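You operate a simulated robot arm through the tools that you are given. There is no shell and no other tool.

The job below is to be done with a simulated robot arm. You get a single attempt, and the scene is never put back.

Task
Set the olive heater to 65, stir out the glue skin with the orange stick, then turn down to 50.
Fine: switch it on; stir once the needle has reached the mark; 50 is the green stand-by mark; lid shut, stick back in its cup. Set down upright: what you pick out.

The check looks at the end state, three seconds after you hand in, the way a careful person would. Anything else that was tipped, shoved, dropped, spilled or broken makes it a failure. Lids that push on must go on centred and level and be pressed home; caps that screw on are set level and turned clockwise until they are tight.

Robot
A 7-joint arm with a two-finger parallel gripper, fixed in place. Base frame: the origin is on the floor under the middle of its stand, x ahead of it, y to its left, z up; the work surface is at about z = 85. Units: cm, rad, N and s.
It reaches about 147.9 cm from its shoulder. Its first joint turns from -2.897 to 2.897 rad. Payload 4.4 kg.
The tool frame sits at the grasp point between the pads (the TCP): z along the fingers, y along the line on which they close. The tips reach 2.3 cm beyond it. Largest opening 9.4 cm; finger width 3.8, thickness 1; the body of the gripper, 5.4 by 9.6 cm, starts 3.9 cm behind the TCP.
Orientation is that of the tool frame in the base frame, as a unit quaternion [w, x, y, z]. With the fingers straight down and closing along the base's y, the tool's x points along the base's -x, its y along +y and its z along -z.

Tools
- The arm moves only by the tool move_arm. Its argument "steps" is text: rows parted by semicolons, each of 7 numbers parted by spaces: the shift along the tool's x, y, z in cm, then the turn, a rotation vector about the tool's x, y, z in rad, then the finger opening in cm, from 0 to 9.4. In form: dx dy dz rx ry rz fingers; .... A call has 1 to 20 rows; each row shifts and turns the commanded pose from where the row before left it, along the tool's axes as they then stand. A row lasts 0.2 s, in which the tool goes at most 5 cm and 0.15 rad; a call with a longer step from one row to the next is refused whole, and so is a gripper value outside its range. Where a pose cannot be reached the arm comes as near as it can. A force on the tool above 40 N (or 10 N above the force at the start of the call, whichever is more), or a blocked arm, ends the call early, and 0.2 s more pass. The fingers move at their own pace (about 7.2 cm/s each) and stop on an object; they squeeze with about 30 N. The grip force told is the motor's: it shows also when the fingers shut on nothing. Time passes only in rows, and 0.2 s behind the last, so rows that do not move let the fingers close. The reply holds the time, the measured pose of the TCP, the force on the tool along the base axes, the opening and the grip force, in the units named above and with some noise, with the torque about the TCP (base axes, N m) and any sound that the robot's microphone picked up, and new pictures: "pictures" is both (left out), scene, wrist or none.
- Cameras (640 x 400 px; columns grow to the right, rows downward): "scene" is fixed at [5.15, -50.03, 145.84]; the picture's right is [0.72, -0.69, 0.00], its down [-0.18, -0.19, -0.97] and it looks along [0.67, 0.70, -0.26] (base axes); focal length 367 px, centre (320, 200). "wrist" rides on the gripper at [8.6, 1.6, -7.4] in the tool frame; the picture's right is [-0.18, 0.98, 0.00], its down [-0.58, -0.11, -0.81] and it looks along [-0.79, -0.15, 0.59] (tool axes); focal length 243 px, centre (320, 200). There is no depth. A picture from a camera that has moved, and an enlarged one, comes with that camera's place and axes in the base frame and with its lens.
- enlarge(camera, box): a new picture of the part [left, top, right, bottom] of that camera's present view, enlarged. The clock stands still meanwhile.
- close_job(): hands the job in; it is judged then, once.

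Nothing tells you positions but the pictures and the camera data. Unless the task says otherwise, let go and move clear before handing in.

The tools are called by a JSON object that holds its "name" and its "arguments". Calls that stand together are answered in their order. move_arm: Moves the arm, as the interface text tells. Its arguments: {"type":"object","properties":{"steps":{"type":"string"},"pictures":{"type":"string","enum":["both","scene","wrist","none"]}},"required":["steps"]} The other tools are called the same way: enlarge (camera, box) takes an enlarged picture of a part of a camera's view; close_job () hands the job in.

At the start:

```text
time_s: 0.0
ee_pos: [74.36, 12.19, 125.35]
ee_rot: [0.0, 0.0, 1.0, 0.0]
ft_force: [-0.3, 0.4, 0.3]
torque: [-0.02, -0.01, 0.02]
grip_width: 9.4
finger_force: 0.2
```

scene: 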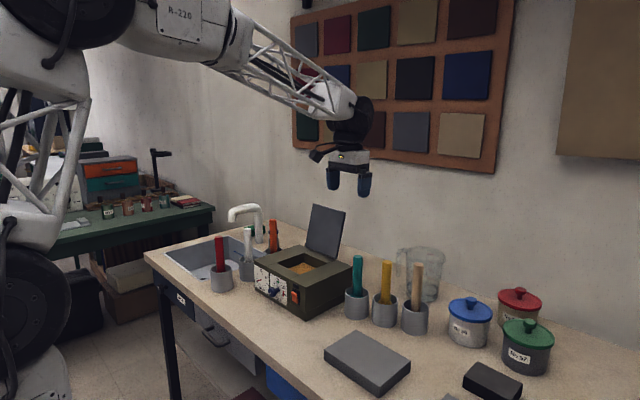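
wrist: 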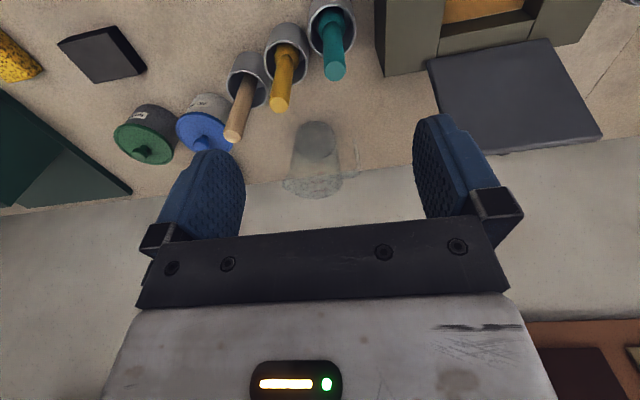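

I see an olive heater box with its lid open near the middle of the bench, surrounded by cups holding coloured sticks. I'll look closer at the heater and the sticks before moving.

{"name": "enlarge", "arguments": {"camera": "scene", "box": [230, 190, 370, 330]}}

{"name": "enlarge", "arguments": {"camera": "scene", "box": [245, 250, 315, 310]}}

{"name": "enlarge", "arguments": {"camera": "scene", "box": [190, 190, 300, 300]}}

{"name": "enlarge", "arguments": {"camera": "scene", "box": [330, 230, 570, 400]}}

{"name": "enlarge", "arguments": {"camera": "wrist", "box": [360, 0, 640, 170]}}

```text
2.86 times, centred on (300, 260) of scene
camera zoom: at [5.15, -50.03, 145.84], right [0.72, -0.69, 0.0], down [-0.18, -0.19, -0.97], along [0.67, 0.7, -0.26], focal length 1049 px, centre (377, 29)
```

zoom: 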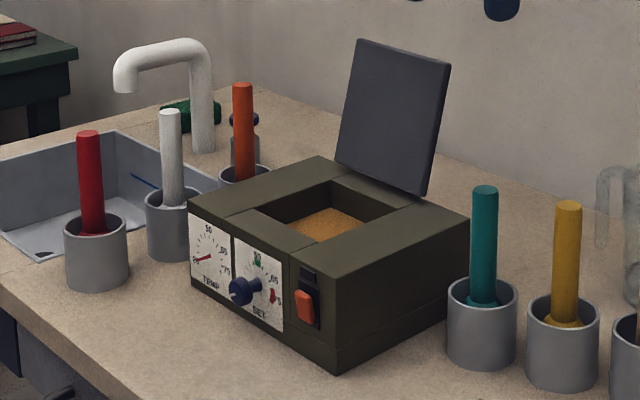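

```text
6.67 times, centred on (280, 280) of scene
camera zoom: at [5.15, -50.03, 145.84], right [0.72, -0.69, 0.0], down [-0.18, -0.19, -0.97], along [0.67, 0.7, -0.26], focal length 2447 px, centre (587, -333)
```

zoom: 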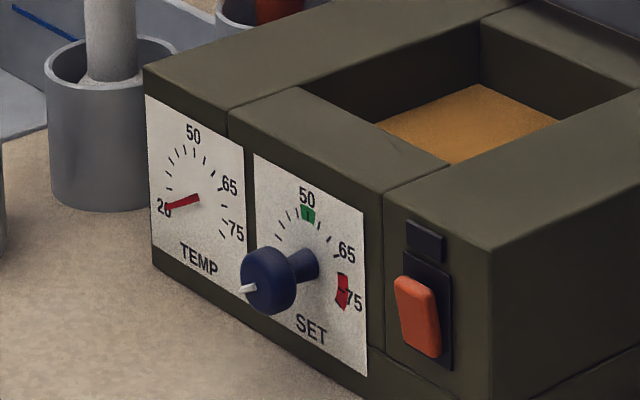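

```text
3.64 times, centred on (245, 245) of scene
camera zoom: at [5.15, -50.03, 145.84], right [0.72, -0.69, 0.0], down [-0.18, -0.19, -0.97], along [0.67, 0.7, -0.26], focal length 1335 px, centre (593, 36)
```

zoom: 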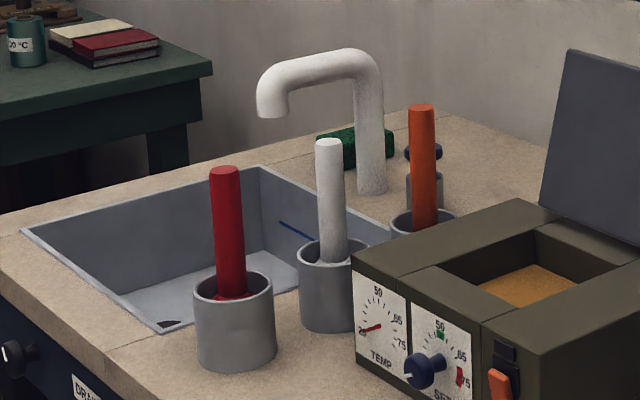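

```text
2.35 times, centred on (450, 315) of scene
camera zoom: at [5.15, -50.03, 145.84], right [0.72, -0.69, 0.0], down [-0.18, -0.19, -0.97], along [0.67, 0.7, -0.26], focal length 864 px, centre (14, -71)
```

zoom: 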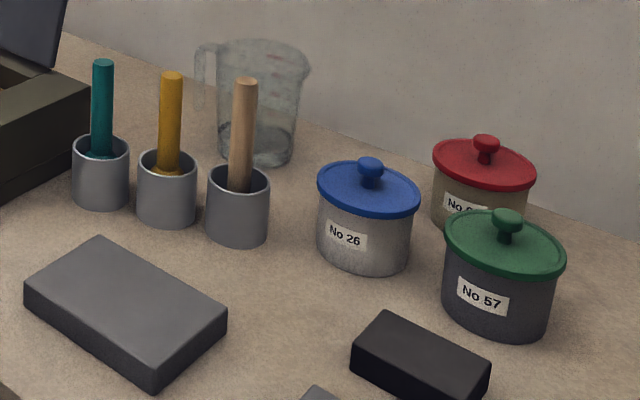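

```text
2.29 times, centred on (500, 85) of wrist
camera zoom: at [65.61, 13.85, 132.87], right [0.18, 0.98, 0.0], down [0.58, -0.11, 0.81], along [0.79, -0.15, -0.59], focal length 555 px, centre (-91, 463)
```

zoom: 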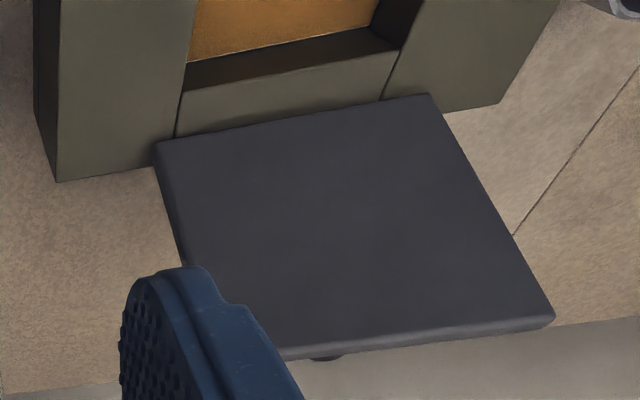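

The olive heater's front panel faces the robot (front plane at x≈66, y≈20–45, top z≈96). The lid is open at the back. The orange stick stands in a cup on the heater's left, at roughly (82, 55). I'll bring the wrist camera in front of the panel to read the dials and the switch.

{"name": "move_arm", "arguments": {"steps": "1.98 2.12 2.4 0 0 0 9.4; 1.98 2.12 2.4 0 0 0 9.4; 1.98 2.12 2.4 0 0 0 9.4; 1.98 2.12 2.4 0 0 0 9.4; 1.98 2.12 2.4 0 0 0 9.4; 1.98 2.12 2.4 0 0 0 9.4; 1.98 2.12 2.4 0 0 0 9.4; 1.98 2.12 2.4 0 0 0 9.4; 1.98 2.12 2.4 0 0 0 9.4; 1.98 2.12 2.4 0 0 0 9.4", "pictures": "both"}}

```text
time_s: 2.2
ee_pos: [54.57, 33.32, 101.26]
ee_rot: [0.0, 0.0, 1.0, -0.001]
ft_force: [-0.4, 0.5, 0.1]
torque: [0.01, -0.03, -0.02]
grip_width: 9.39
finger_force: 0.0
camera wrist: at [45.81, 35.06, 108.81], right [0.18, 0.98, 0.0], down [0.58, -0.11, 0.81], along [0.79, -0.15, -0.59], focal length 243 px, centre (320, 200)
```

scene: 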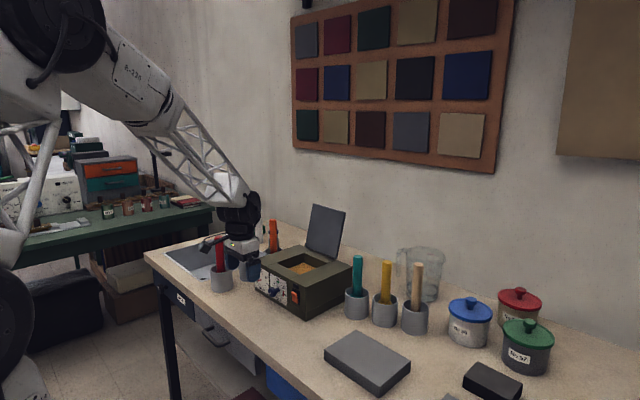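
wrist: 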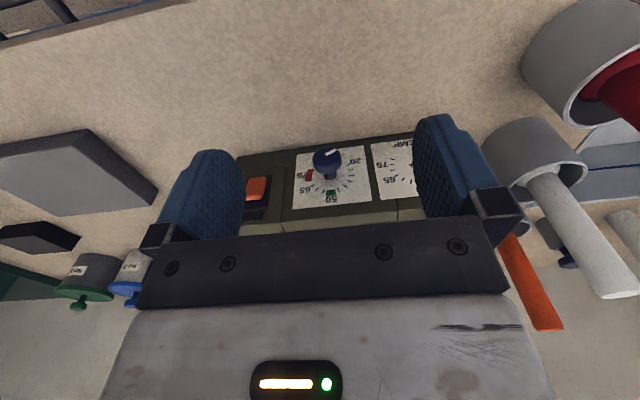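

{"name": "enlarge", "arguments": {"camera": "wrist", "box": [235, 130, 425, 240]}}

{"name": "enlarge", "arguments": {"camera": "wrist", "box": [230, 135, 390, 235]}}

{"name": "enlarge", "arguments": {"camera": "scene", "box": [250, 258, 314, 312]}}

```text
3.37 times, centred on (330, 185) of wrist
camera zoom: at [45.81, 35.06, 108.81], right [0.18, 0.98, 0.0], down [0.58, -0.11, 0.81], along [0.79, -0.15, -0.59], focal length 817 px, centre (286, 250)
```

zoom: 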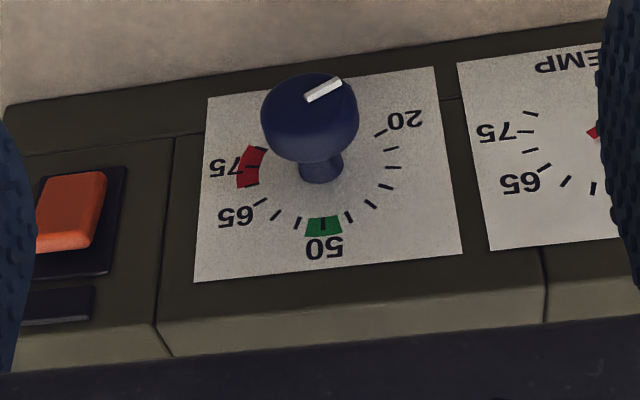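

```text
4.00 times, centred on (310, 185) of wrist
camera zoom: at [45.81, 35.06, 108.81], right [0.18, 0.98, 0.0], down [0.58, -0.11, 0.81], along [0.79, -0.15, -0.59], focal length 970 px, centre (360, 260)
```

zoom: 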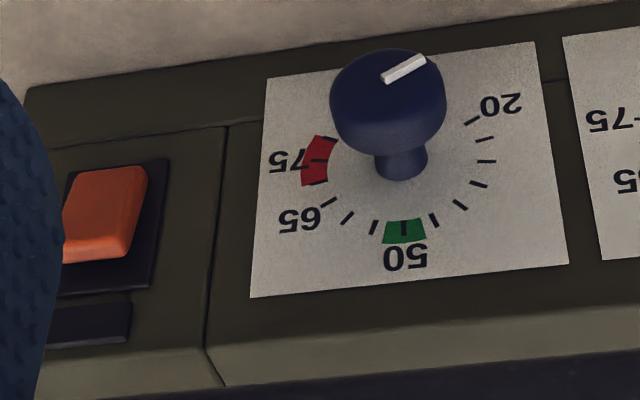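

```text
7.41 times, centred on (282, 285) of scene
camera zoom: at [5.15, -50.03, 145.84], right [0.72, -0.69, 0.0], down [-0.18, -0.19, -0.97], along [0.67, 0.7, -0.26], focal length 2719 px, centre (602, -430)
```

zoom: 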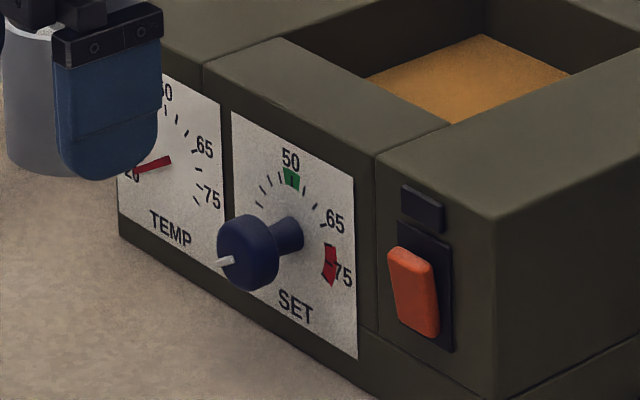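

The SET knob is navy, at about (64, 32.4, 90.7), and its pointer is at 20. The scale looks like 20° per tick of 5, so 65 is about 180° clockwise. The rocker's upper half stands out, so the heater is off. Next I bring the fingers in front of the knob with a slight pitch and roll, so I can grip the knob and turn it in stages.

{"name": "move_arm", "arguments": {"steps": "0 -0.307 3.52 0 0 0 6; 0 -0.307 3.52 0 0 0 6; 0 -0.307 3.52 0 0 0 6; 0 0 0 0 -0.0875 0 6; 0 0 0 0 -0.0875 0 6; 0 0 0 0.1147 0 -0.0202 6; 0 0 0 0.1147 0 -0.0202 6; 0 0 0 0.1147 0 -0.0202 6; 0 0 0 0 0 0 6", "pictures": "both"}}

```text
time_s: 4.2
ee_pos: [54.57, 32.61, 90.82]
ee_rot: [0.086, -0.016, 0.981, -0.174]
ft_force: [0.8, -0.5, 1.0]
torque: [0.02, -0.03, -0.01]
grip_width: 6.0
finger_force: 0.0
camera wrist: at [44.63, 36.01, 95.8], right [0.18, 0.93, -0.31], down [0.43, 0.2, 0.88], along [0.88, -0.29, -0.37], focal length 243 px, centre (320, 200)
```

scene: 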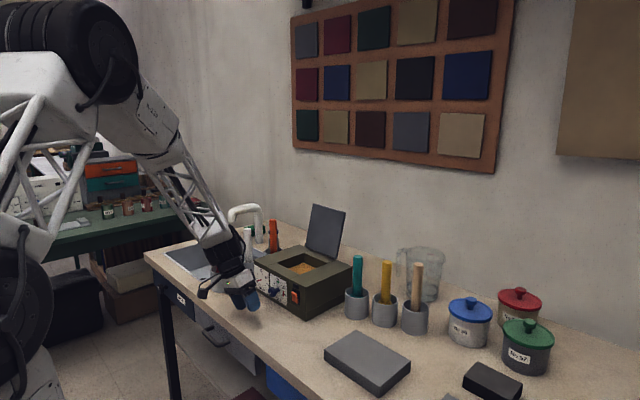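
wrist: 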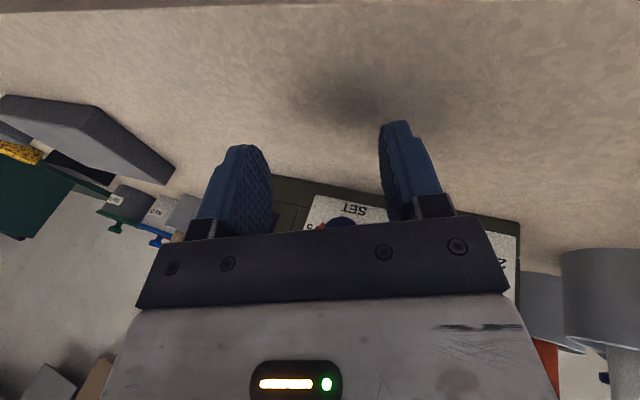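

{"name": "enlarge", "arguments": {"camera": "wrist", "box": [270, 180, 410, 240]}}

{"name": "enlarge", "arguments": {"camera": "scene", "box": [195, 220, 325, 320]}}

```text
4.57 times, centred on (340, 210) of wrist
camera zoom: at [44.63, 36.01, 95.8], right [0.18, 0.93, -0.31], down [0.43, 0.2, 0.88], along [0.88, -0.29, -0.37], focal length 1109 px, centre (229, 154)
```

zoom: 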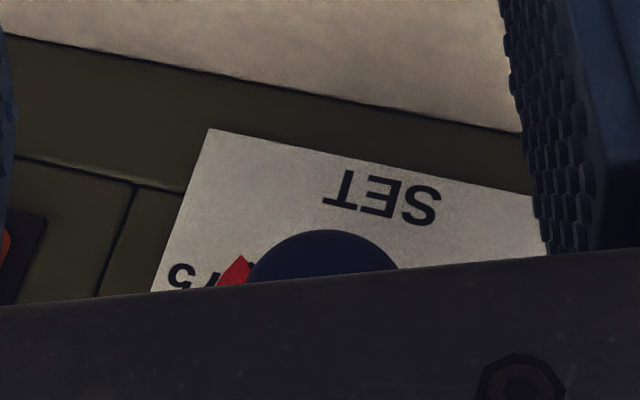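

```text
4.00 times, centred on (260, 270) of scene
camera zoom: at [5.15, -50.03, 145.84], right [0.72, -0.69, 0.0], down [-0.18, -0.19, -0.97], along [0.67, 0.7, -0.26], focal length 1468 px, centre (560, -80)
```

zoom: 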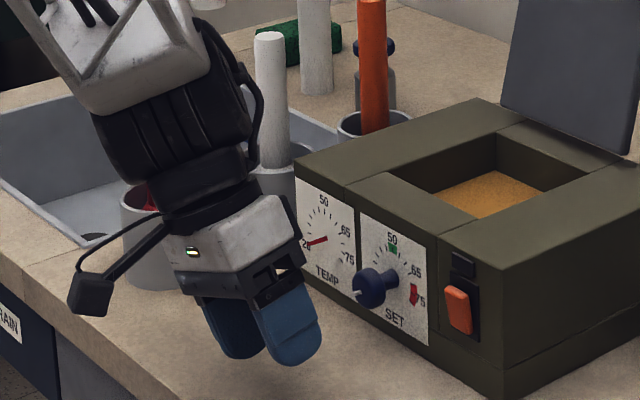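

The knob's centre fits (63.3, 32.4, 90.5), and the fingers straddle it in y. Now I slide forward over the knob and check before closing.

{"name": "move_arm", "arguments": {"steps": "0.04 -0.12 0.25 0 0 0 6; -2.04 0 0.36 0 0 0 6; -2.04 0 0.36 0 0 0 6; -2.04 0 0.36 0 0 0 6; -1.02 0 0.18 0 0 0 6; -1.02 0 0.18 0 0 0 6; 0 0 0 0 0 0 6", "pictures": "both"}}

{"name": "enlarge", "arguments": {"camera": "scene", "box": [220, 235, 320, 315]}}

{"name": "enlarge", "arguments": {"camera": "wrist", "box": [220, 120, 440, 240]}}

```text
time_s: 5.6
ee_pos: [62.02, 32.28, 90.5]
ee_rot: [0.085, -0.015, 0.981, -0.174]
ft_force: [-34.2, -3.4, 16.8]
torque: [0.45, -2.38, 0.39]
grip_width: 6.01
finger_force: 0.0
stopped in row 6: the force on the tool passed its limit at 91 N (the readings are from after the stop); the commanded pose is now the measured one
camera wrist: at [52.2, 35.8, 95.56], right [0.18, 0.93, -0.31], down [0.43, 0.21, 0.88], along [0.88, -0.29, -0.37], focal length 243 px, centre (320, 200)
```

scene: 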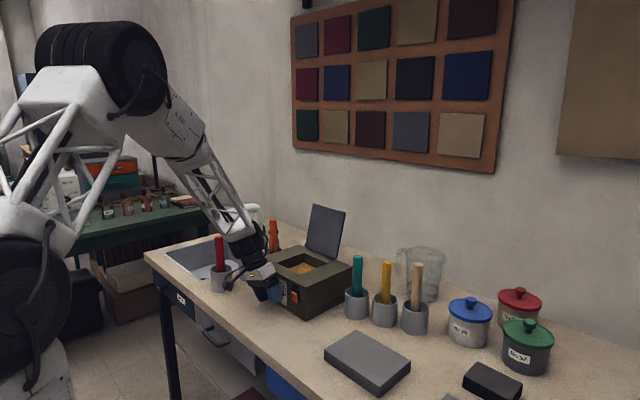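
wrist: 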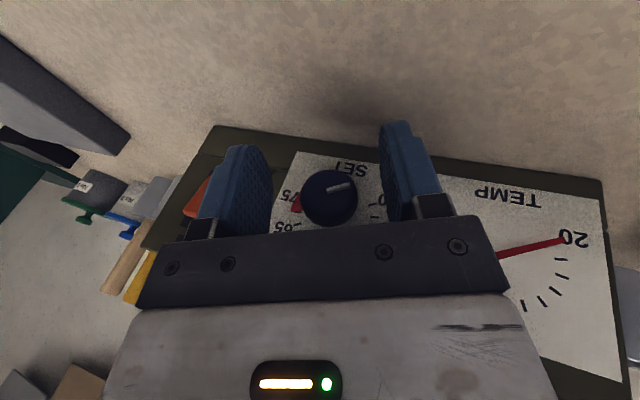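

```text
5.00 times, centred on (270, 275) of scene
camera zoom: at [5.15, -50.03, 145.84], right [0.72, -0.69, 0.0], down [-0.18, -0.19, -0.97], along [0.67, 0.7, -0.26], focal length 1835 px, centre (570, -175)
```

zoom: 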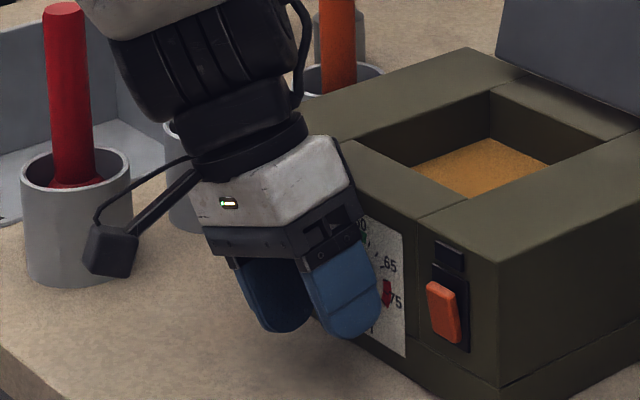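

```text
2.91 times, centred on (330, 180) of wrist
camera zoom: at [52.2, 35.8, 95.56], right [0.18, 0.93, -0.31], down [0.43, 0.21, 0.88], along [0.88, -0.29, -0.37], focal length 706 px, centre (291, 258)
```

zoom: 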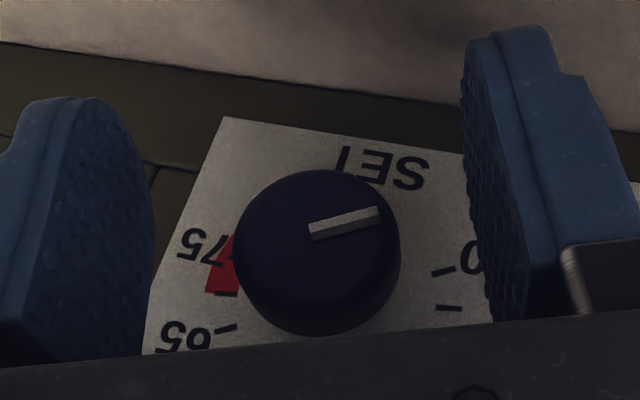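

The call stopped on force. The torque suggests the gripper body touched the heater's top front edge, about 5 cm above the TCP. The heater hasn't visibly moved. I'll back off and pitch the gripper more steeply, to about 30°, so the body stays clear of that edge.

{"name": "move_arm", "arguments": {"steps": "1.97 0 -0.35 0 0 0 6; 1.97 0 -0.35 0 0 0 6; 1.97 0 -0.35 0 0 0 6; 0 0 0 0 -0.1163 0 6; 0 0 0 0 -0.1163 0 6; 0 0 0 0 -0.1163 0 6; 0 0 0 0 0 0 6", "pictures": "both"}}

{"name": "enlarge", "arguments": {"camera": "scene", "box": [220, 235, 380, 335]}}

{"name": "enlarge", "arguments": {"camera": "wrist", "box": [220, 120, 440, 240]}}

```text
time_s: 7.2
ee_pos: [56.06, 32.17, 90.48]
ee_rot: [0.254, -0.045, 0.951, -0.168]
ft_force: [0.6, -0.3, -0.1]
torque: [-0.01, -0.01, 0.0]
grip_width: 5.99
finger_force: 0.0
camera wrist: at [44.87, 34.56, 92.06], right [0.16, 0.95, -0.25], down [0.1, 0.24, 0.97], along [0.98, -0.18, -0.06], focal length 243 px, centre (320, 200)
```

scene: 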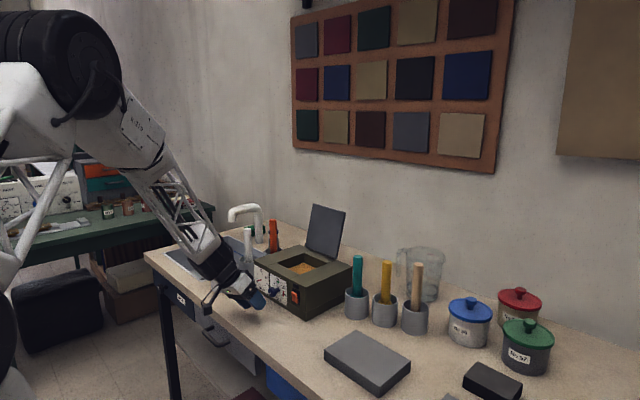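
wrist: 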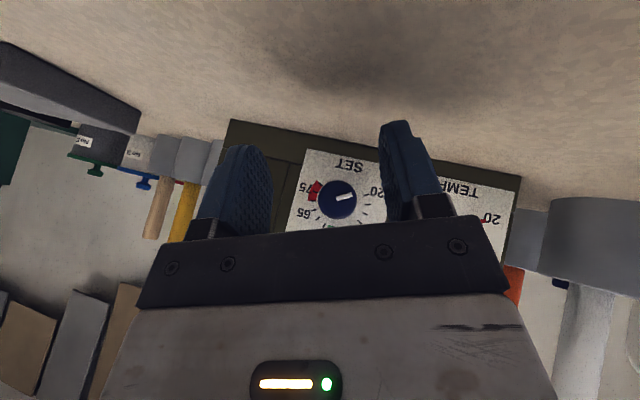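

```text
4.00 times, centred on (300, 285) of scene
camera zoom: at [5.15, -50.03, 145.84], right [0.72, -0.69, 0.0], down [-0.18, -0.19, -0.97], along [0.67, 0.7, -0.26], focal length 1468 px, centre (400, -140)
```

zoom: 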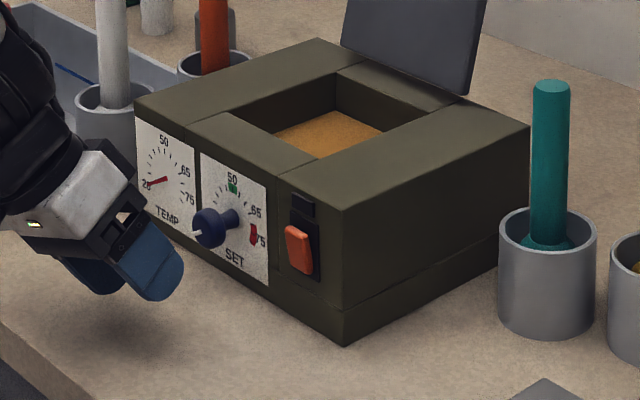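

```text
2.91 times, centred on (330, 180) of wrist
camera zoom: at [44.87, 34.56, 92.06], right [0.16, 0.95, -0.25], down [0.1, 0.24, 0.97], along [0.98, -0.18, -0.06], focal length 706 px, centre (291, 258)
```

zoom: 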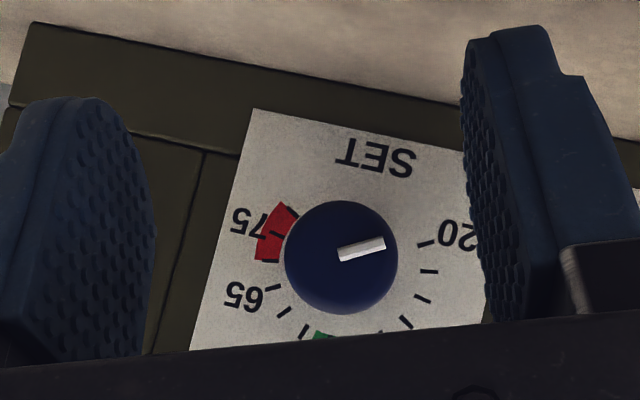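

Now the camera sees the dial almost face-on: the pointer is at 20 and the knob centre is at about (63.3, 32.45, 90.6). The heater's corners are at the same pixels as before. I advance carefully over the knob.

{"name": "move_arm", "arguments": {"steps": "-0.09 0.2 -0.15 0 0 0 6; -1.3 0 0.75 0 0 0 6; -1.3 0 0.75 0 0 0 6; -1.3 0 0.75 0 0 0 6; -0.43 0 0.25 0 0 0 6; -0.43 0 0.25 0 0 0 6; -0.43 0 0.25 0 0 0 6; -0.43 0 0.25 0 0 0 6; 0 0 0 0 0 0 6", "pictures": "both"}}

{"name": "enlarge", "arguments": {"camera": "wrist", "box": [220, 120, 440, 240]}}

{"name": "enlarge", "arguments": {"camera": "scene", "box": [220, 235, 320, 315]}}

```text
time_s: 9.2
ee_pos: [62.74, 32.51, 90.5]
ee_rot: [0.253, -0.046, 0.951, -0.17]
ft_force: [0.0, -0.1, 0.2]
torque: [-0.01, 0.0, 0.0]
grip_width: 5.99
finger_force: 0.0
camera wrist: at [51.35, 34.71, 92.16], right [0.16, 0.95, -0.25], down [0.1, 0.24, 0.97], along [0.98, -0.18, -0.06], focal length 243 px, centre (320, 200)
```

scene: 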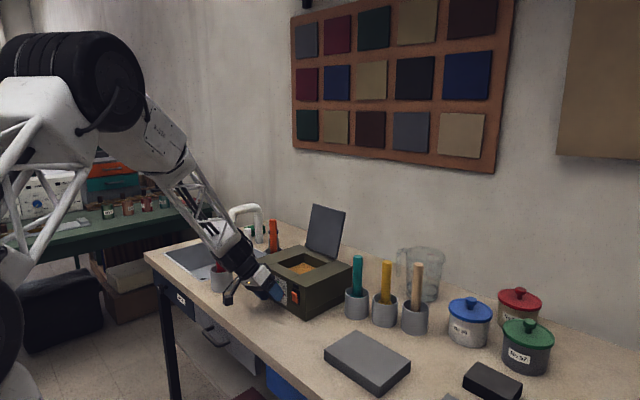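
wrist: 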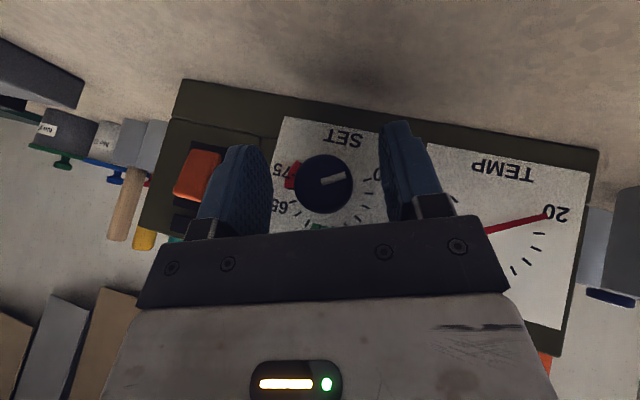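

```text
2.91 times, centred on (330, 180) of wrist
camera zoom: at [51.35, 34.71, 92.16], right [0.16, 0.95, -0.25], down [0.1, 0.24, 0.97], along [0.98, -0.18, -0.06], focal length 706 px, centre (291, 258)
```

zoom: 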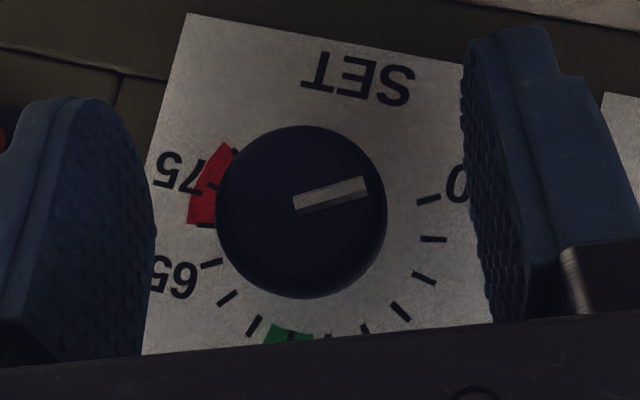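

```text
5.00 times, centred on (270, 275) of scene
camera zoom: at [5.15, -50.03, 145.84], right [0.72, -0.69, 0.0], down [-0.18, -0.19, -0.97], along [0.67, 0.7, -0.26], focal length 1835 px, centre (570, -175)
```

zoom: 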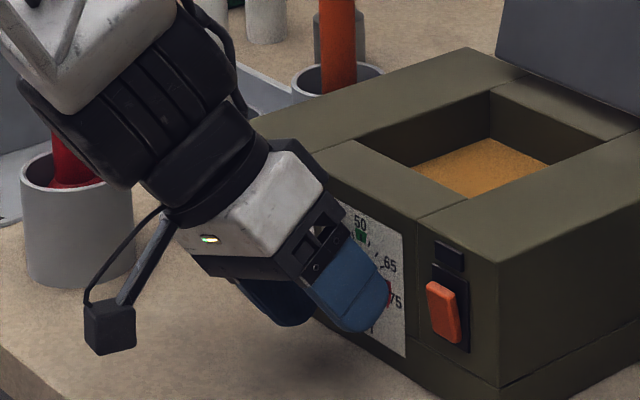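

The knob sits centred between the pads with no contact force. Closing on it.

{"name": "move_arm", "arguments": {"steps": "0 0 0 0 0 0 1; 0 0 0 0 0 0 1; 0 0 0 0 0 0 1; 0 0 0 0 0 0 1", "pictures": "wrist"}}

{"name": "enlarge", "arguments": {"camera": "wrist", "box": [220, 120, 440, 240]}}

```text
time_s: 10.2
ee_pos: [62.73, 32.63, 90.65]
ee_rot: [0.253, -0.045, 0.951, -0.169]
ft_force: [4.6, 14.8, -7.1]
torque: [-0.01, -0.12, 0.01]
grip_width: 2.98
finger_force: 44.8
camera wrist: at [51.34, 34.75, 92.15], right [0.16, 0.95, -0.25], down [0.1, 0.24, 0.97], along [0.98, -0.18, -0.06], focal length 243 px, centre (320, 200)
```

wrist: 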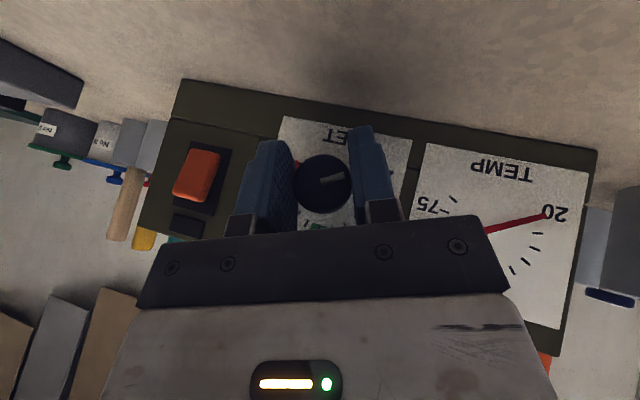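

```text
2.91 times, centred on (330, 180) of wrist
camera zoom: at [51.34, 34.75, 92.15], right [0.16, 0.95, -0.25], down [0.1, 0.24, 0.97], along [0.98, -0.18, -0.06], focal length 706 px, centre (291, 258)
```

zoom: 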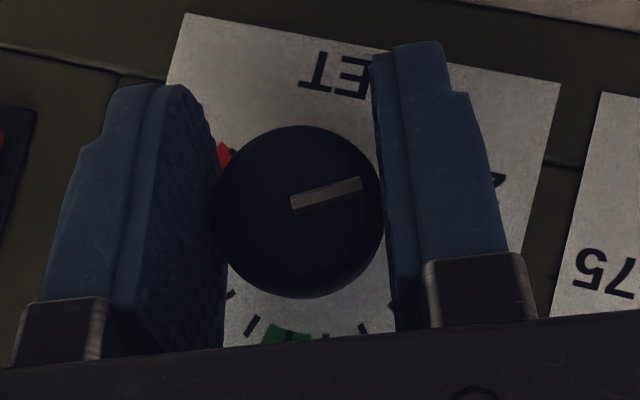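

Gripped at 2.98 cm, with a slight sideways load that I'll relieve with a small shift. Then I turn clockwise 60° as the first stage.

{"name": "move_arm", "arguments": {"steps": "0 0.1 0 0 0 0 1; 0 0 0 -0.1134 0 0.0655 1; 0 0 0 -0.1134 0 0.0655 1; 0 0 0 -0.1134 0 0.0655 1; 0 0 0 -0.1134 0 0.0655 1; 0 0 0 0 0 0 1", "pictures": "wrist"}}

{"name": "enlarge", "arguments": {"camera": "wrist", "box": [220, 120, 440, 240]}}

```text
time_s: 11.3
ee_pos: [62.67, 32.64, 90.6]
ee_rot: [0.257, 0.017, 0.964, 0.062]
ft_force: [-4.7, -10.1, 7.1]
torque: [0.01, 0.92, 0.29]
grip_width: 2.98
finger_force: 44.8
stopped in row 5: the force on the tool passed its limit at 47 N (the readings are from after the stop); the commanded pose is now the measured one
camera wrist: at [51.37, 33.82, 93.02], right [0.16, 0.96, 0.22], down [0.1, -0.23, 0.97], along [0.98, -0.13, -0.14], focal length 243 px, centre (320, 200)
```

wrist: 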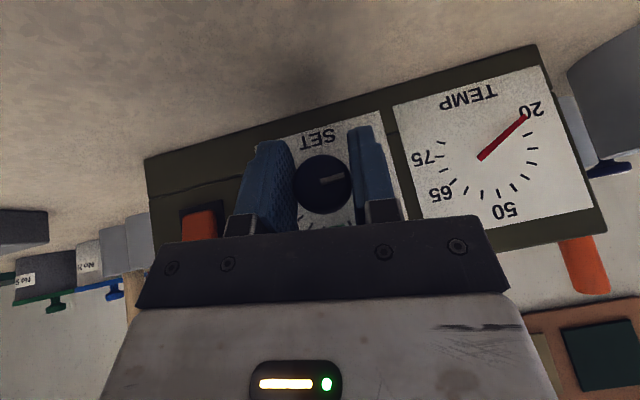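

```text
2.91 times, centred on (330, 180) of wrist
camera zoom: at [51.37, 33.82, 93.02], right [0.16, 0.96, 0.22], down [0.1, -0.23, 0.97], along [0.98, -0.13, -0.14], focal length 706 px, centre (291, 258)
```

zoom: 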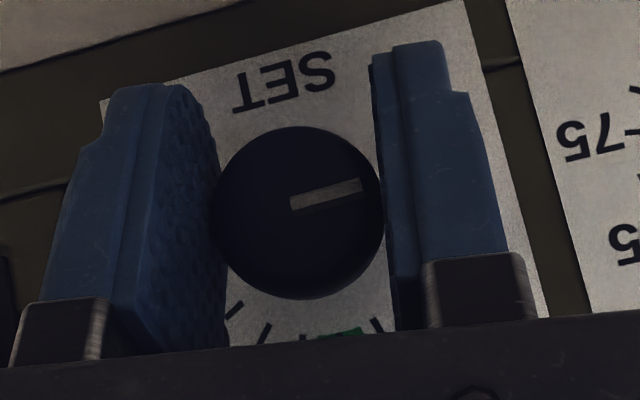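

The knob turns with the gripper and doesn't slip. The stop came from side load, so I'll continue the turn in gentler steps.

{"name": "move_arm", "arguments": {"steps": "0 -0.03 -0.03 0 0 0 1; 0 0 0 -0.052 0 0.03 1; 0 0 0 -0.052 0 0.03 1; 0 0 0 -0.052 0 0.03 1; 0 0 0 -0.052 0 0.03 1; 0 0 0 0 0 0 1", "pictures": "wrist"}}

```text
time_s: 12.3
ee_pos: [62.58, 32.52, 90.71]
ee_rot: [0.252, 0.039, 0.957, 0.137]
ft_force: [10.1, -3.5, -5.8]
torque: [0.01, 0.4, 0.08]
grip_width: 2.98
finger_force: 22.4
stopped in row 4: the force on the tool passed its limit at 44 N (the readings are from after the stop); the commanded pose is now the measured one
camera wrist: at [51.31, 33.36, 93.37], right [0.16, 0.92, 0.37], down [0.11, -0.39, 0.92], along [0.98, -0.11, -0.16], focal length 243 px, centre (320, 200)
```

wrist: 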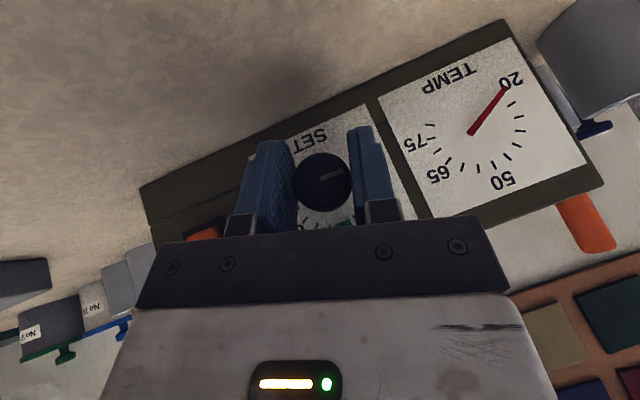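

{"name": "move_arm", "arguments": {"steps": "0 0 0 -0.0433 0 0.025 1; 0 0 0 0 0 0 1", "pictures": "none"}}

```text
time_s: 12.7
ee_pos: [62.08, 31.91, 92.42]
ee_rot: [0.262, 0.043, 0.952, 0.152]
ft_force: [-19.5, -28.4, 26.2]
torque: [-0.36, 0.08, -0.29]
grip_width: 2.94
finger_force: 45.3
stopped in row 1: the force on the tool passed its limit at 75 N (the readings are from after the stop); the commanded pose is now the measured one
```

The TCP jumped upward, which I didn't command. I'll look before doing anything else.

{"name": "enlarge", "arguments": {"camera": "scene", "box": [220, 220, 380, 335]}}

{"name": "enlarge", "arguments": {"camera": "wrist", "box": [140, 60, 620, 260]}}

```text
3.48 times, centred on (300, 278) of scene
camera zoom: at [5.15, -50.03, 145.84], right [0.72, -0.69, 0.0], down [-0.18, -0.19, -0.97], along [0.67, 0.7, -0.26], focal length 1277 px, centre (390, -70)
```

zoom: 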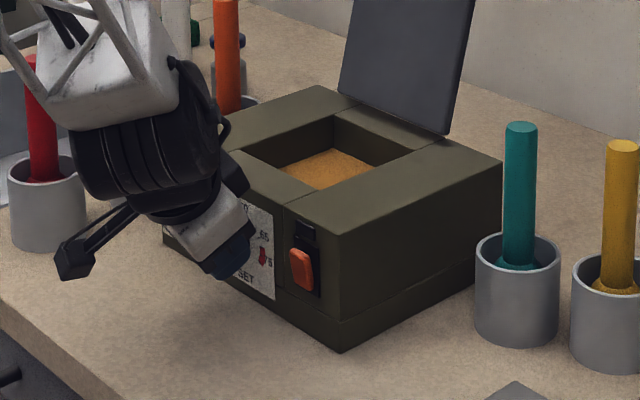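

```text
1.33 times, centred on (380, 160) of wrist
camera zoom: at [50.83, 32.83, 94.78], right [0.16, 0.9, 0.4], down [0.09, -0.41, 0.91], along [0.98, -0.11, -0.15], focal length 324 px, centre (240, 253)
```

zoom: 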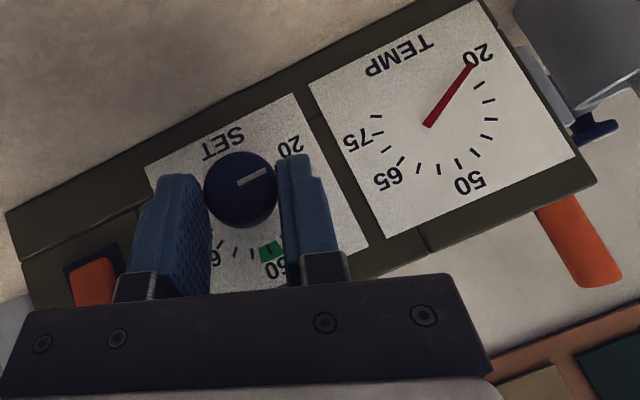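

The heater hasn't moved, but the fingers slid back along the knob. That looks like the arm running out of wrist range near this roll. I'll let go, back away, and probe which roll angles are reachable in free air.

{"name": "move_arm", "arguments": {"steps": "0 0 0 0 0 0 6; 0 0 0 0 0 0 6; 0 0 0 0 0 0 6; 1.3 0 -0.75 0 0 0 6; 1.3 0 -0.75 0 0 0 6; 1.3 0 -0.75 0 0 0 6; 1.3 0 -0.75 0 0 0 6; 0 0 0 0 0 0 6", "pictures": "wrist"}}

{"name": "enlarge", "arguments": {"camera": "wrist", "box": [200, 80, 520, 260]}}

```text
time_s: 14.5
ee_pos: [56.14, 32.01, 92.13]
ee_rot: [0.262, 0.042, 0.952, 0.153]
ft_force: [-1.3, -0.5, 0.1]
torque: [-0.01, -0.03, -0.02]
grip_width: 6.0
finger_force: 0.1
camera wrist: at [44.83, 32.93, 94.59], right [0.16, 0.9, 0.4], down [0.09, -0.41, 0.91], along [0.98, -0.11, -0.15], focal length 243 px, centre (320, 200)
```

wrist: 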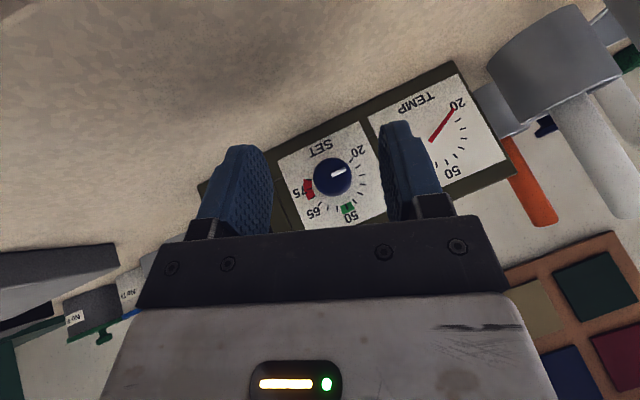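

```text
2.00 times, centred on (360, 170) of wrist
camera zoom: at [44.83, 32.93, 94.59], right [0.16, 0.9, 0.4], down [0.09, -0.41, 0.91], along [0.98, -0.11, -0.15], focal length 485 px, centre (240, 260)
```

zoom: 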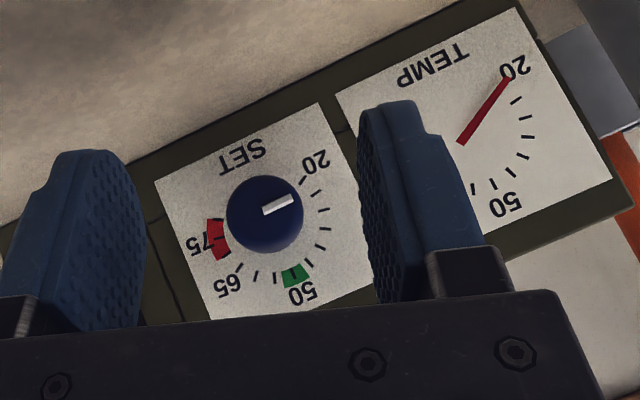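

The pointer now reads about 27. I'll test the roll range in free air here.

{"name": "move_arm", "arguments": {"steps": "0 0 0 -0.1134 0 0.0655 6; 0 0 0 -0.1134 0 0.0655 6; 0 0 0 -0.1134 0 0.0655 6; 0 0 0 -0.1134 0 0.0655 6; 0 0 0 0 0 0 6", "pictures": "none"}}

```text
time_s: 15.7
ee_pos: [56.47, 32.11, 92.98]
ee_rot: [0.247, 0.099, 0.891, 0.367]
ft_force: [0.0, 0.1, -0.6]
torque: [0.0, 0.04, 0.02]
grip_width: 6.01
finger_force: 0.1
out of reach, approached as far as the arm can: row 1
```

{"name": "move_arm", "arguments": {"steps": "0 0 0 -0.1134 0 0.0655 6; 0 0 0 -0.1134 0 0.0655 6; 0 0 0 -0.1134 0 0.0655 6; 0 0 0 0 0 0 6", "pictures": "scene"}}

```text
time_s: 16.7
ee_pos: [56.38, 32.15, 93.04]
ee_rot: [0.223, 0.142, 0.802, 0.536]
ft_force: [0.7, 0.4, -0.8]
torque: [0.08, -0.01, 0.03]
grip_width: 6.01
finger_force: 0.1
```

scene: 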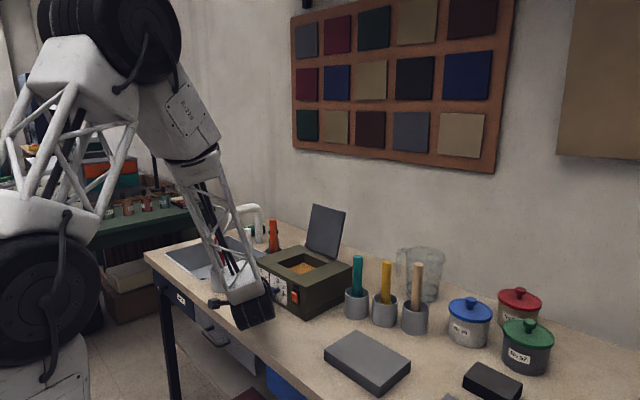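

{"name": "move_arm", "arguments": {"steps": "0 0 0 0.1134 0 -0.0655 6; 0 0 0 0.1134 0 -0.0655 6; 0 0 0 0.1134 0 -0.0655 6; 0 0 0 0.1134 0 -0.0655 6; 0 0 0 0.1134 0 -0.0655 6; 0 0 0 0.1134 0 -0.0655 6; 0 0 0 0.1134 0 -0.0655 6; 0 0 0 0.1134 0 -0.0655 6; 0 0 0 0.1134 0 -0.0655 6; 0 0 0 0 0 0 6", "pictures": "none"}}

```text
time_s: 18.3
ee_pos: [60.12, 34.85, 92.44]
ee_rot: [0.242, 0.037, 0.962, 0.121]
ft_force: [-54.1, -4.0, 21.2]
torque: [-0.6, 0.46, -1.65]
grip_width: 5.95
finger_force: 0.0
stopped in row 8: the force on the tool passed its limit at 225 N (the readings are from after the stop); the commanded pose is now the measured one
```

That move caused a large unexpected contact as the arm changed configuration. I'll check the scene for damage.

{"name": "move_arm", "arguments": {"steps": "0 0 0 0 0 0 6", "pictures": "both"}}

{"name": "enlarge", "arguments": {"camera": "scene", "box": [190, 200, 390, 335]}}

{"name": "enlarge", "arguments": {"camera": "wrist", "box": [200, 80, 520, 260]}}

```text
time_s: 18.6
ee_pos: [60.15, 34.86, 92.35]
ee_rot: [0.242, 0.037, 0.962, 0.12]
ft_force: [-18.4, -0.2, 6.6]
torque: [-0.15, 0.16, -0.49]
grip_width: 5.94
finger_force: 0.1
stopped in row 1: the force on the tool passed its limit at 71 N (the readings are from after the stop); the commanded pose is now the measured one
camera wrist: at [48.99, 35.89, 95.26], right [0.17, 0.93, 0.33], down [0.13, -0.35, 0.93], along [0.98, -0.12, -0.18], focal length 243 px, centre (320, 200)
```

scene: 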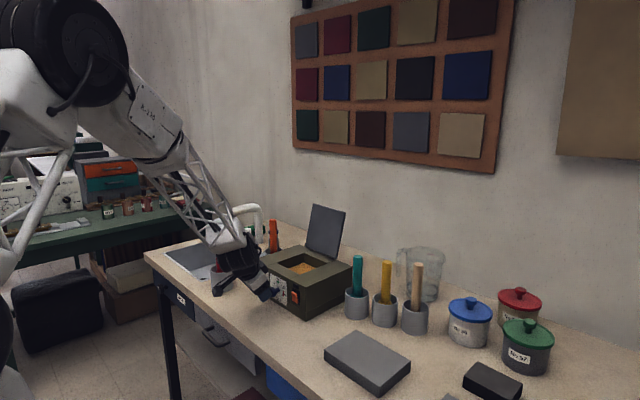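
wrist: 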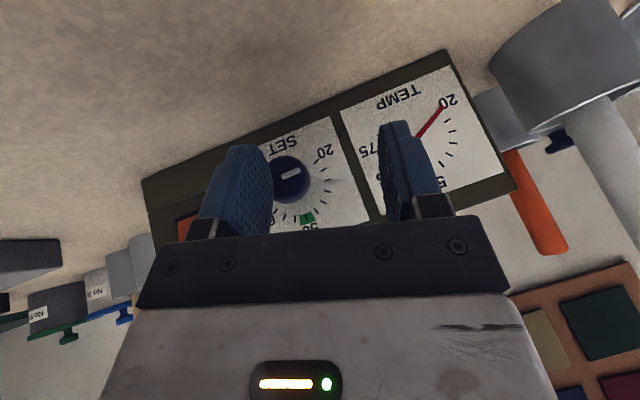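

```text
2.96 times, centred on (290, 268) of scene
camera zoom: at [5.15, -50.03, 145.84], right [0.72, -0.69, 0.0], down [-0.18, -0.19, -0.97], along [0.67, 0.7, -0.26], focal length 1088 px, centre (409, 0)
```

zoom: 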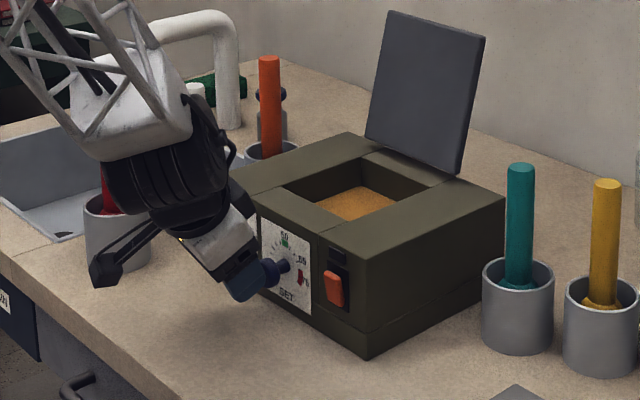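

```text
2.00 times, centred on (360, 170) of wrist
camera zoom: at [48.99, 35.89, 95.26], right [0.17, 0.93, 0.33], down [0.13, -0.35, 0.93], along [0.98, -0.12, -0.18], focal length 485 px, centre (240, 260)
```

zoom: 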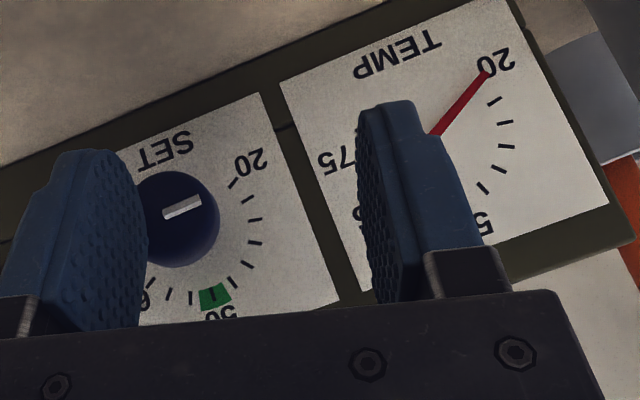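

The heater and everything else look unmoved; one finger just leaned on the knob face. I'll back off and rise to open air, then work out the wrist limits well away from objects.

{"name": "move_arm", "arguments": {"steps": "0.88 0 -0.47 0 0 0 6; 1.3 0 -0.7 0 0 0 6; 1.3 0 -0.7 0 0 0 6; 1.3 0 -0.7 0 0 0 6; 1.3 0 -0.7 0 0 0 6; 0 0 0 0 0 0 6", "pictures": "scene"}}

{"name": "enlarge", "arguments": {"camera": "scene", "box": [190, 200, 390, 335]}}

```text
time_s: 20.1
ee_pos: [53.28, 34.81, 92.4]
ee_rot: [0.243, 0.037, 0.962, 0.12]
ft_force: [-0.3, -0.8, -0.9]
torque: [-0.03, 0.0, -0.01]
grip_width: 5.99
finger_force: 0.0
```

scene: 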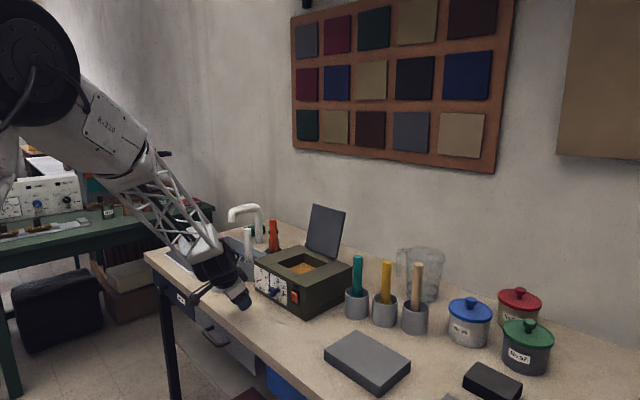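

```text
2.96 times, centred on (290, 268) of scene
camera zoom: at [5.15, -50.03, 145.84], right [0.72, -0.69, 0.0], down [-0.18, -0.19, -0.97], along [0.67, 0.7, -0.26], focal length 1088 px, centre (409, 0)
```

zoom: 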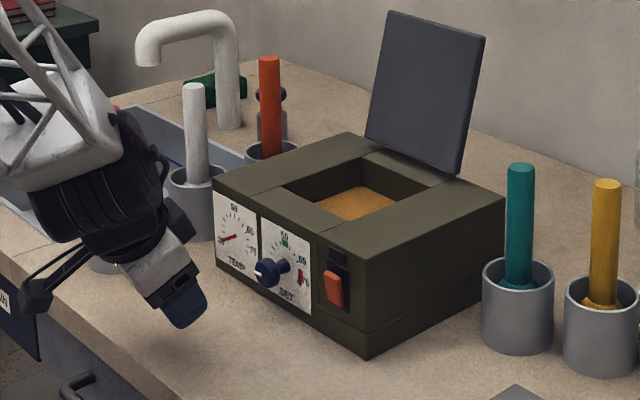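

{"name": "move_arm", "arguments": {"steps": "-1.386 0.735 -2.556 0 0 0 6; -1.386 0.735 -2.556 0 0 0 6; -1.386 0.735 -2.556 0 0 0 6; -1.386 0.735 -2.556 0 0 0 6; -1.386 0.735 -2.556 0 0 0 6; -1.386 0.735 -2.556 0 0 0 6; 0 0 0 0.109 0 -0.059 6; 0 0 0 0.109 0 -0.059 6; 0 0 0 0 0.124 0 6; 0 0 0 0 0.124 0 6; 0 0 0 0 0.124 0 6; 0 0 0 0 0.1245 0 6; 0 0 0 0 0 0 6", "pictures": "scene"}}

{"name": "enlarge", "arguments": {"camera": "scene", "box": [180, 200, 340, 335]}}

```text
time_s: 22.9
ee_pos: [53.41, 34.83, 110.31]
ee_rot: [-0.001, 0.006, 1.0, 0.003]
ft_force: [0.0, 0.4, -0.4]
torque: [0.01, -0.05, -0.01]
grip_width: 6.01
finger_force: 0.1
```

scene: 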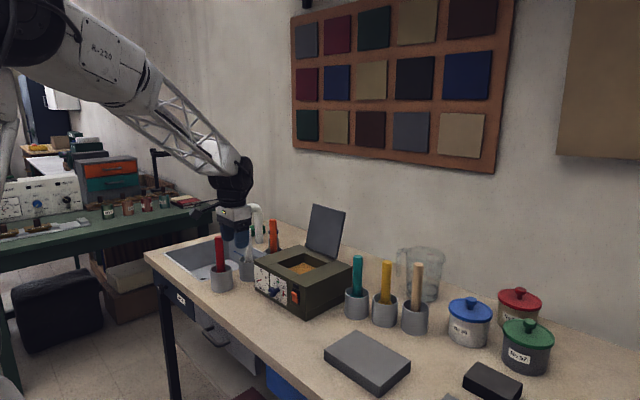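

```text
2.96 times, centred on (260, 268) of scene
camera zoom: at [5.15, -50.03, 145.84], right [0.72, -0.69, 0.0], down [-0.18, -0.19, -0.97], along [0.67, 0.7, -0.26], focal length 1088 px, centre (498, 0)
```

zoom: 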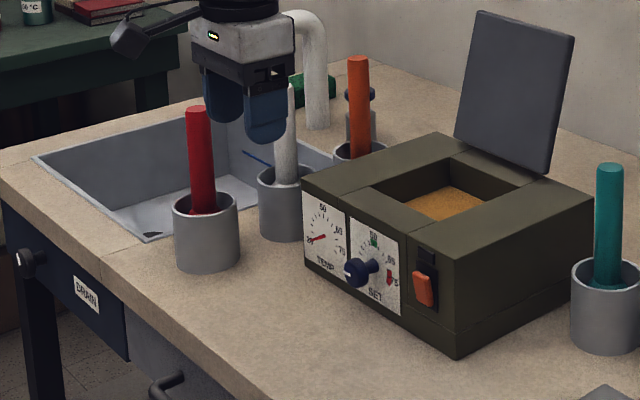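

Nothing is disturbed: cups, sticks and heater are all in place. Here in open air I'll test the wrist's yaw range.

{"name": "move_arm", "arguments": {"steps": "0 0 0 0 0 0.15 6; 0 0 0 0 0 0.15 6; 0 0 0 0 0 0.15 6; 0 0 0 0 0 0.15 6; 0 0 0 0 0 0.15 6; 0 0 0 0 0 0.15 6; 0 0 0 0 0 0.15 6; 0 0 0 0 0 0.15 6; 0 0 0 0 0 0.15 6; 0 0 0 0 0 0.15 6; 0 0 0 0 0 0 6", "pictures": "scene"}}

```text
time_s: 25.2
ee_pos: [53.42, 34.83, 110.29]
ee_rot: [-0.003, 0.687, 0.727, 0.001]
ft_force: [0.2, -0.5, 0.1]
torque: [0.01, 0.0, 0.01]
grip_width: 6.01
finger_force: 0.1
```

scene: 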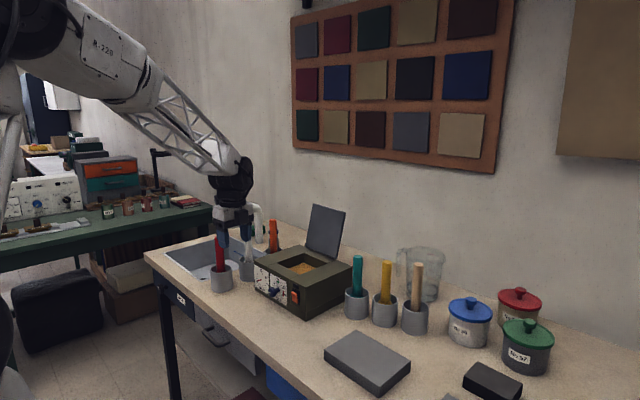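

{"name": "move_arm", "arguments": {"steps": "0 0 0 0 0 0.149 6; 0 0 0 0 0 0.149 6; 0 0 0 0 0 0.149 6; 0 0 0 0 0 0.149 6; 0 0 0 0 0 0.149 6; 0 0 0 0 0 0.149 6; 0 0 0 0 0 0.149 6; 0 0 0 0 0 0.149 6; 0 0 0 0 0 0.149 6; 0 0 0 0 0 0.149 6; 0 0 0 0 0 0.149 6; 0 0 0 0 0 0 6", "pictures": "both"}}

```text
time_s: 27.9
ee_pos: [54.85, 32.36, 109.21]
ee_rot: [-0.019, 0.949, 0.314, -0.005]
ft_force: [0.1, 0.2, -0.1]
torque: [-0.02, 0.01, -0.02]
grip_width: 6.03
finger_force: 0.0
out of reach, approached as far as the arm can: row 7, 8, 9, 10, 11
camera wrist: at [62.83, 35.89, 116.77], right [0.44, -0.9, -0.04], down [-0.52, -0.29, 0.81], along [-0.74, -0.34, -0.59], focal length 243 px, centre (320, 200)
```

scene: 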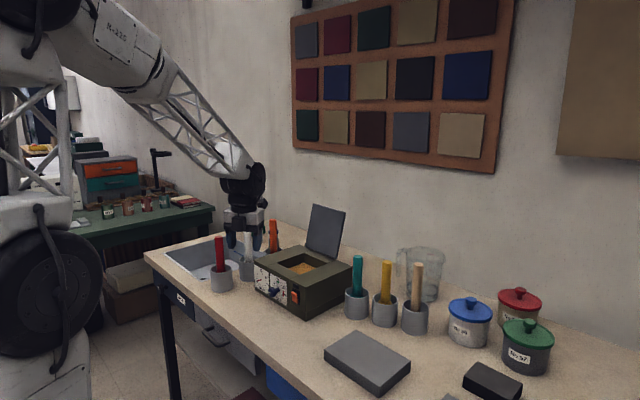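
wrist: 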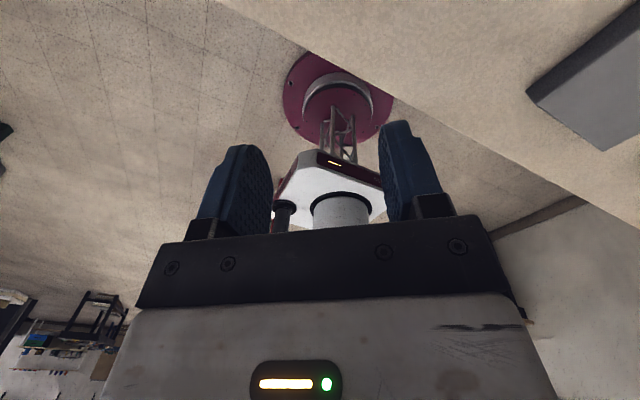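

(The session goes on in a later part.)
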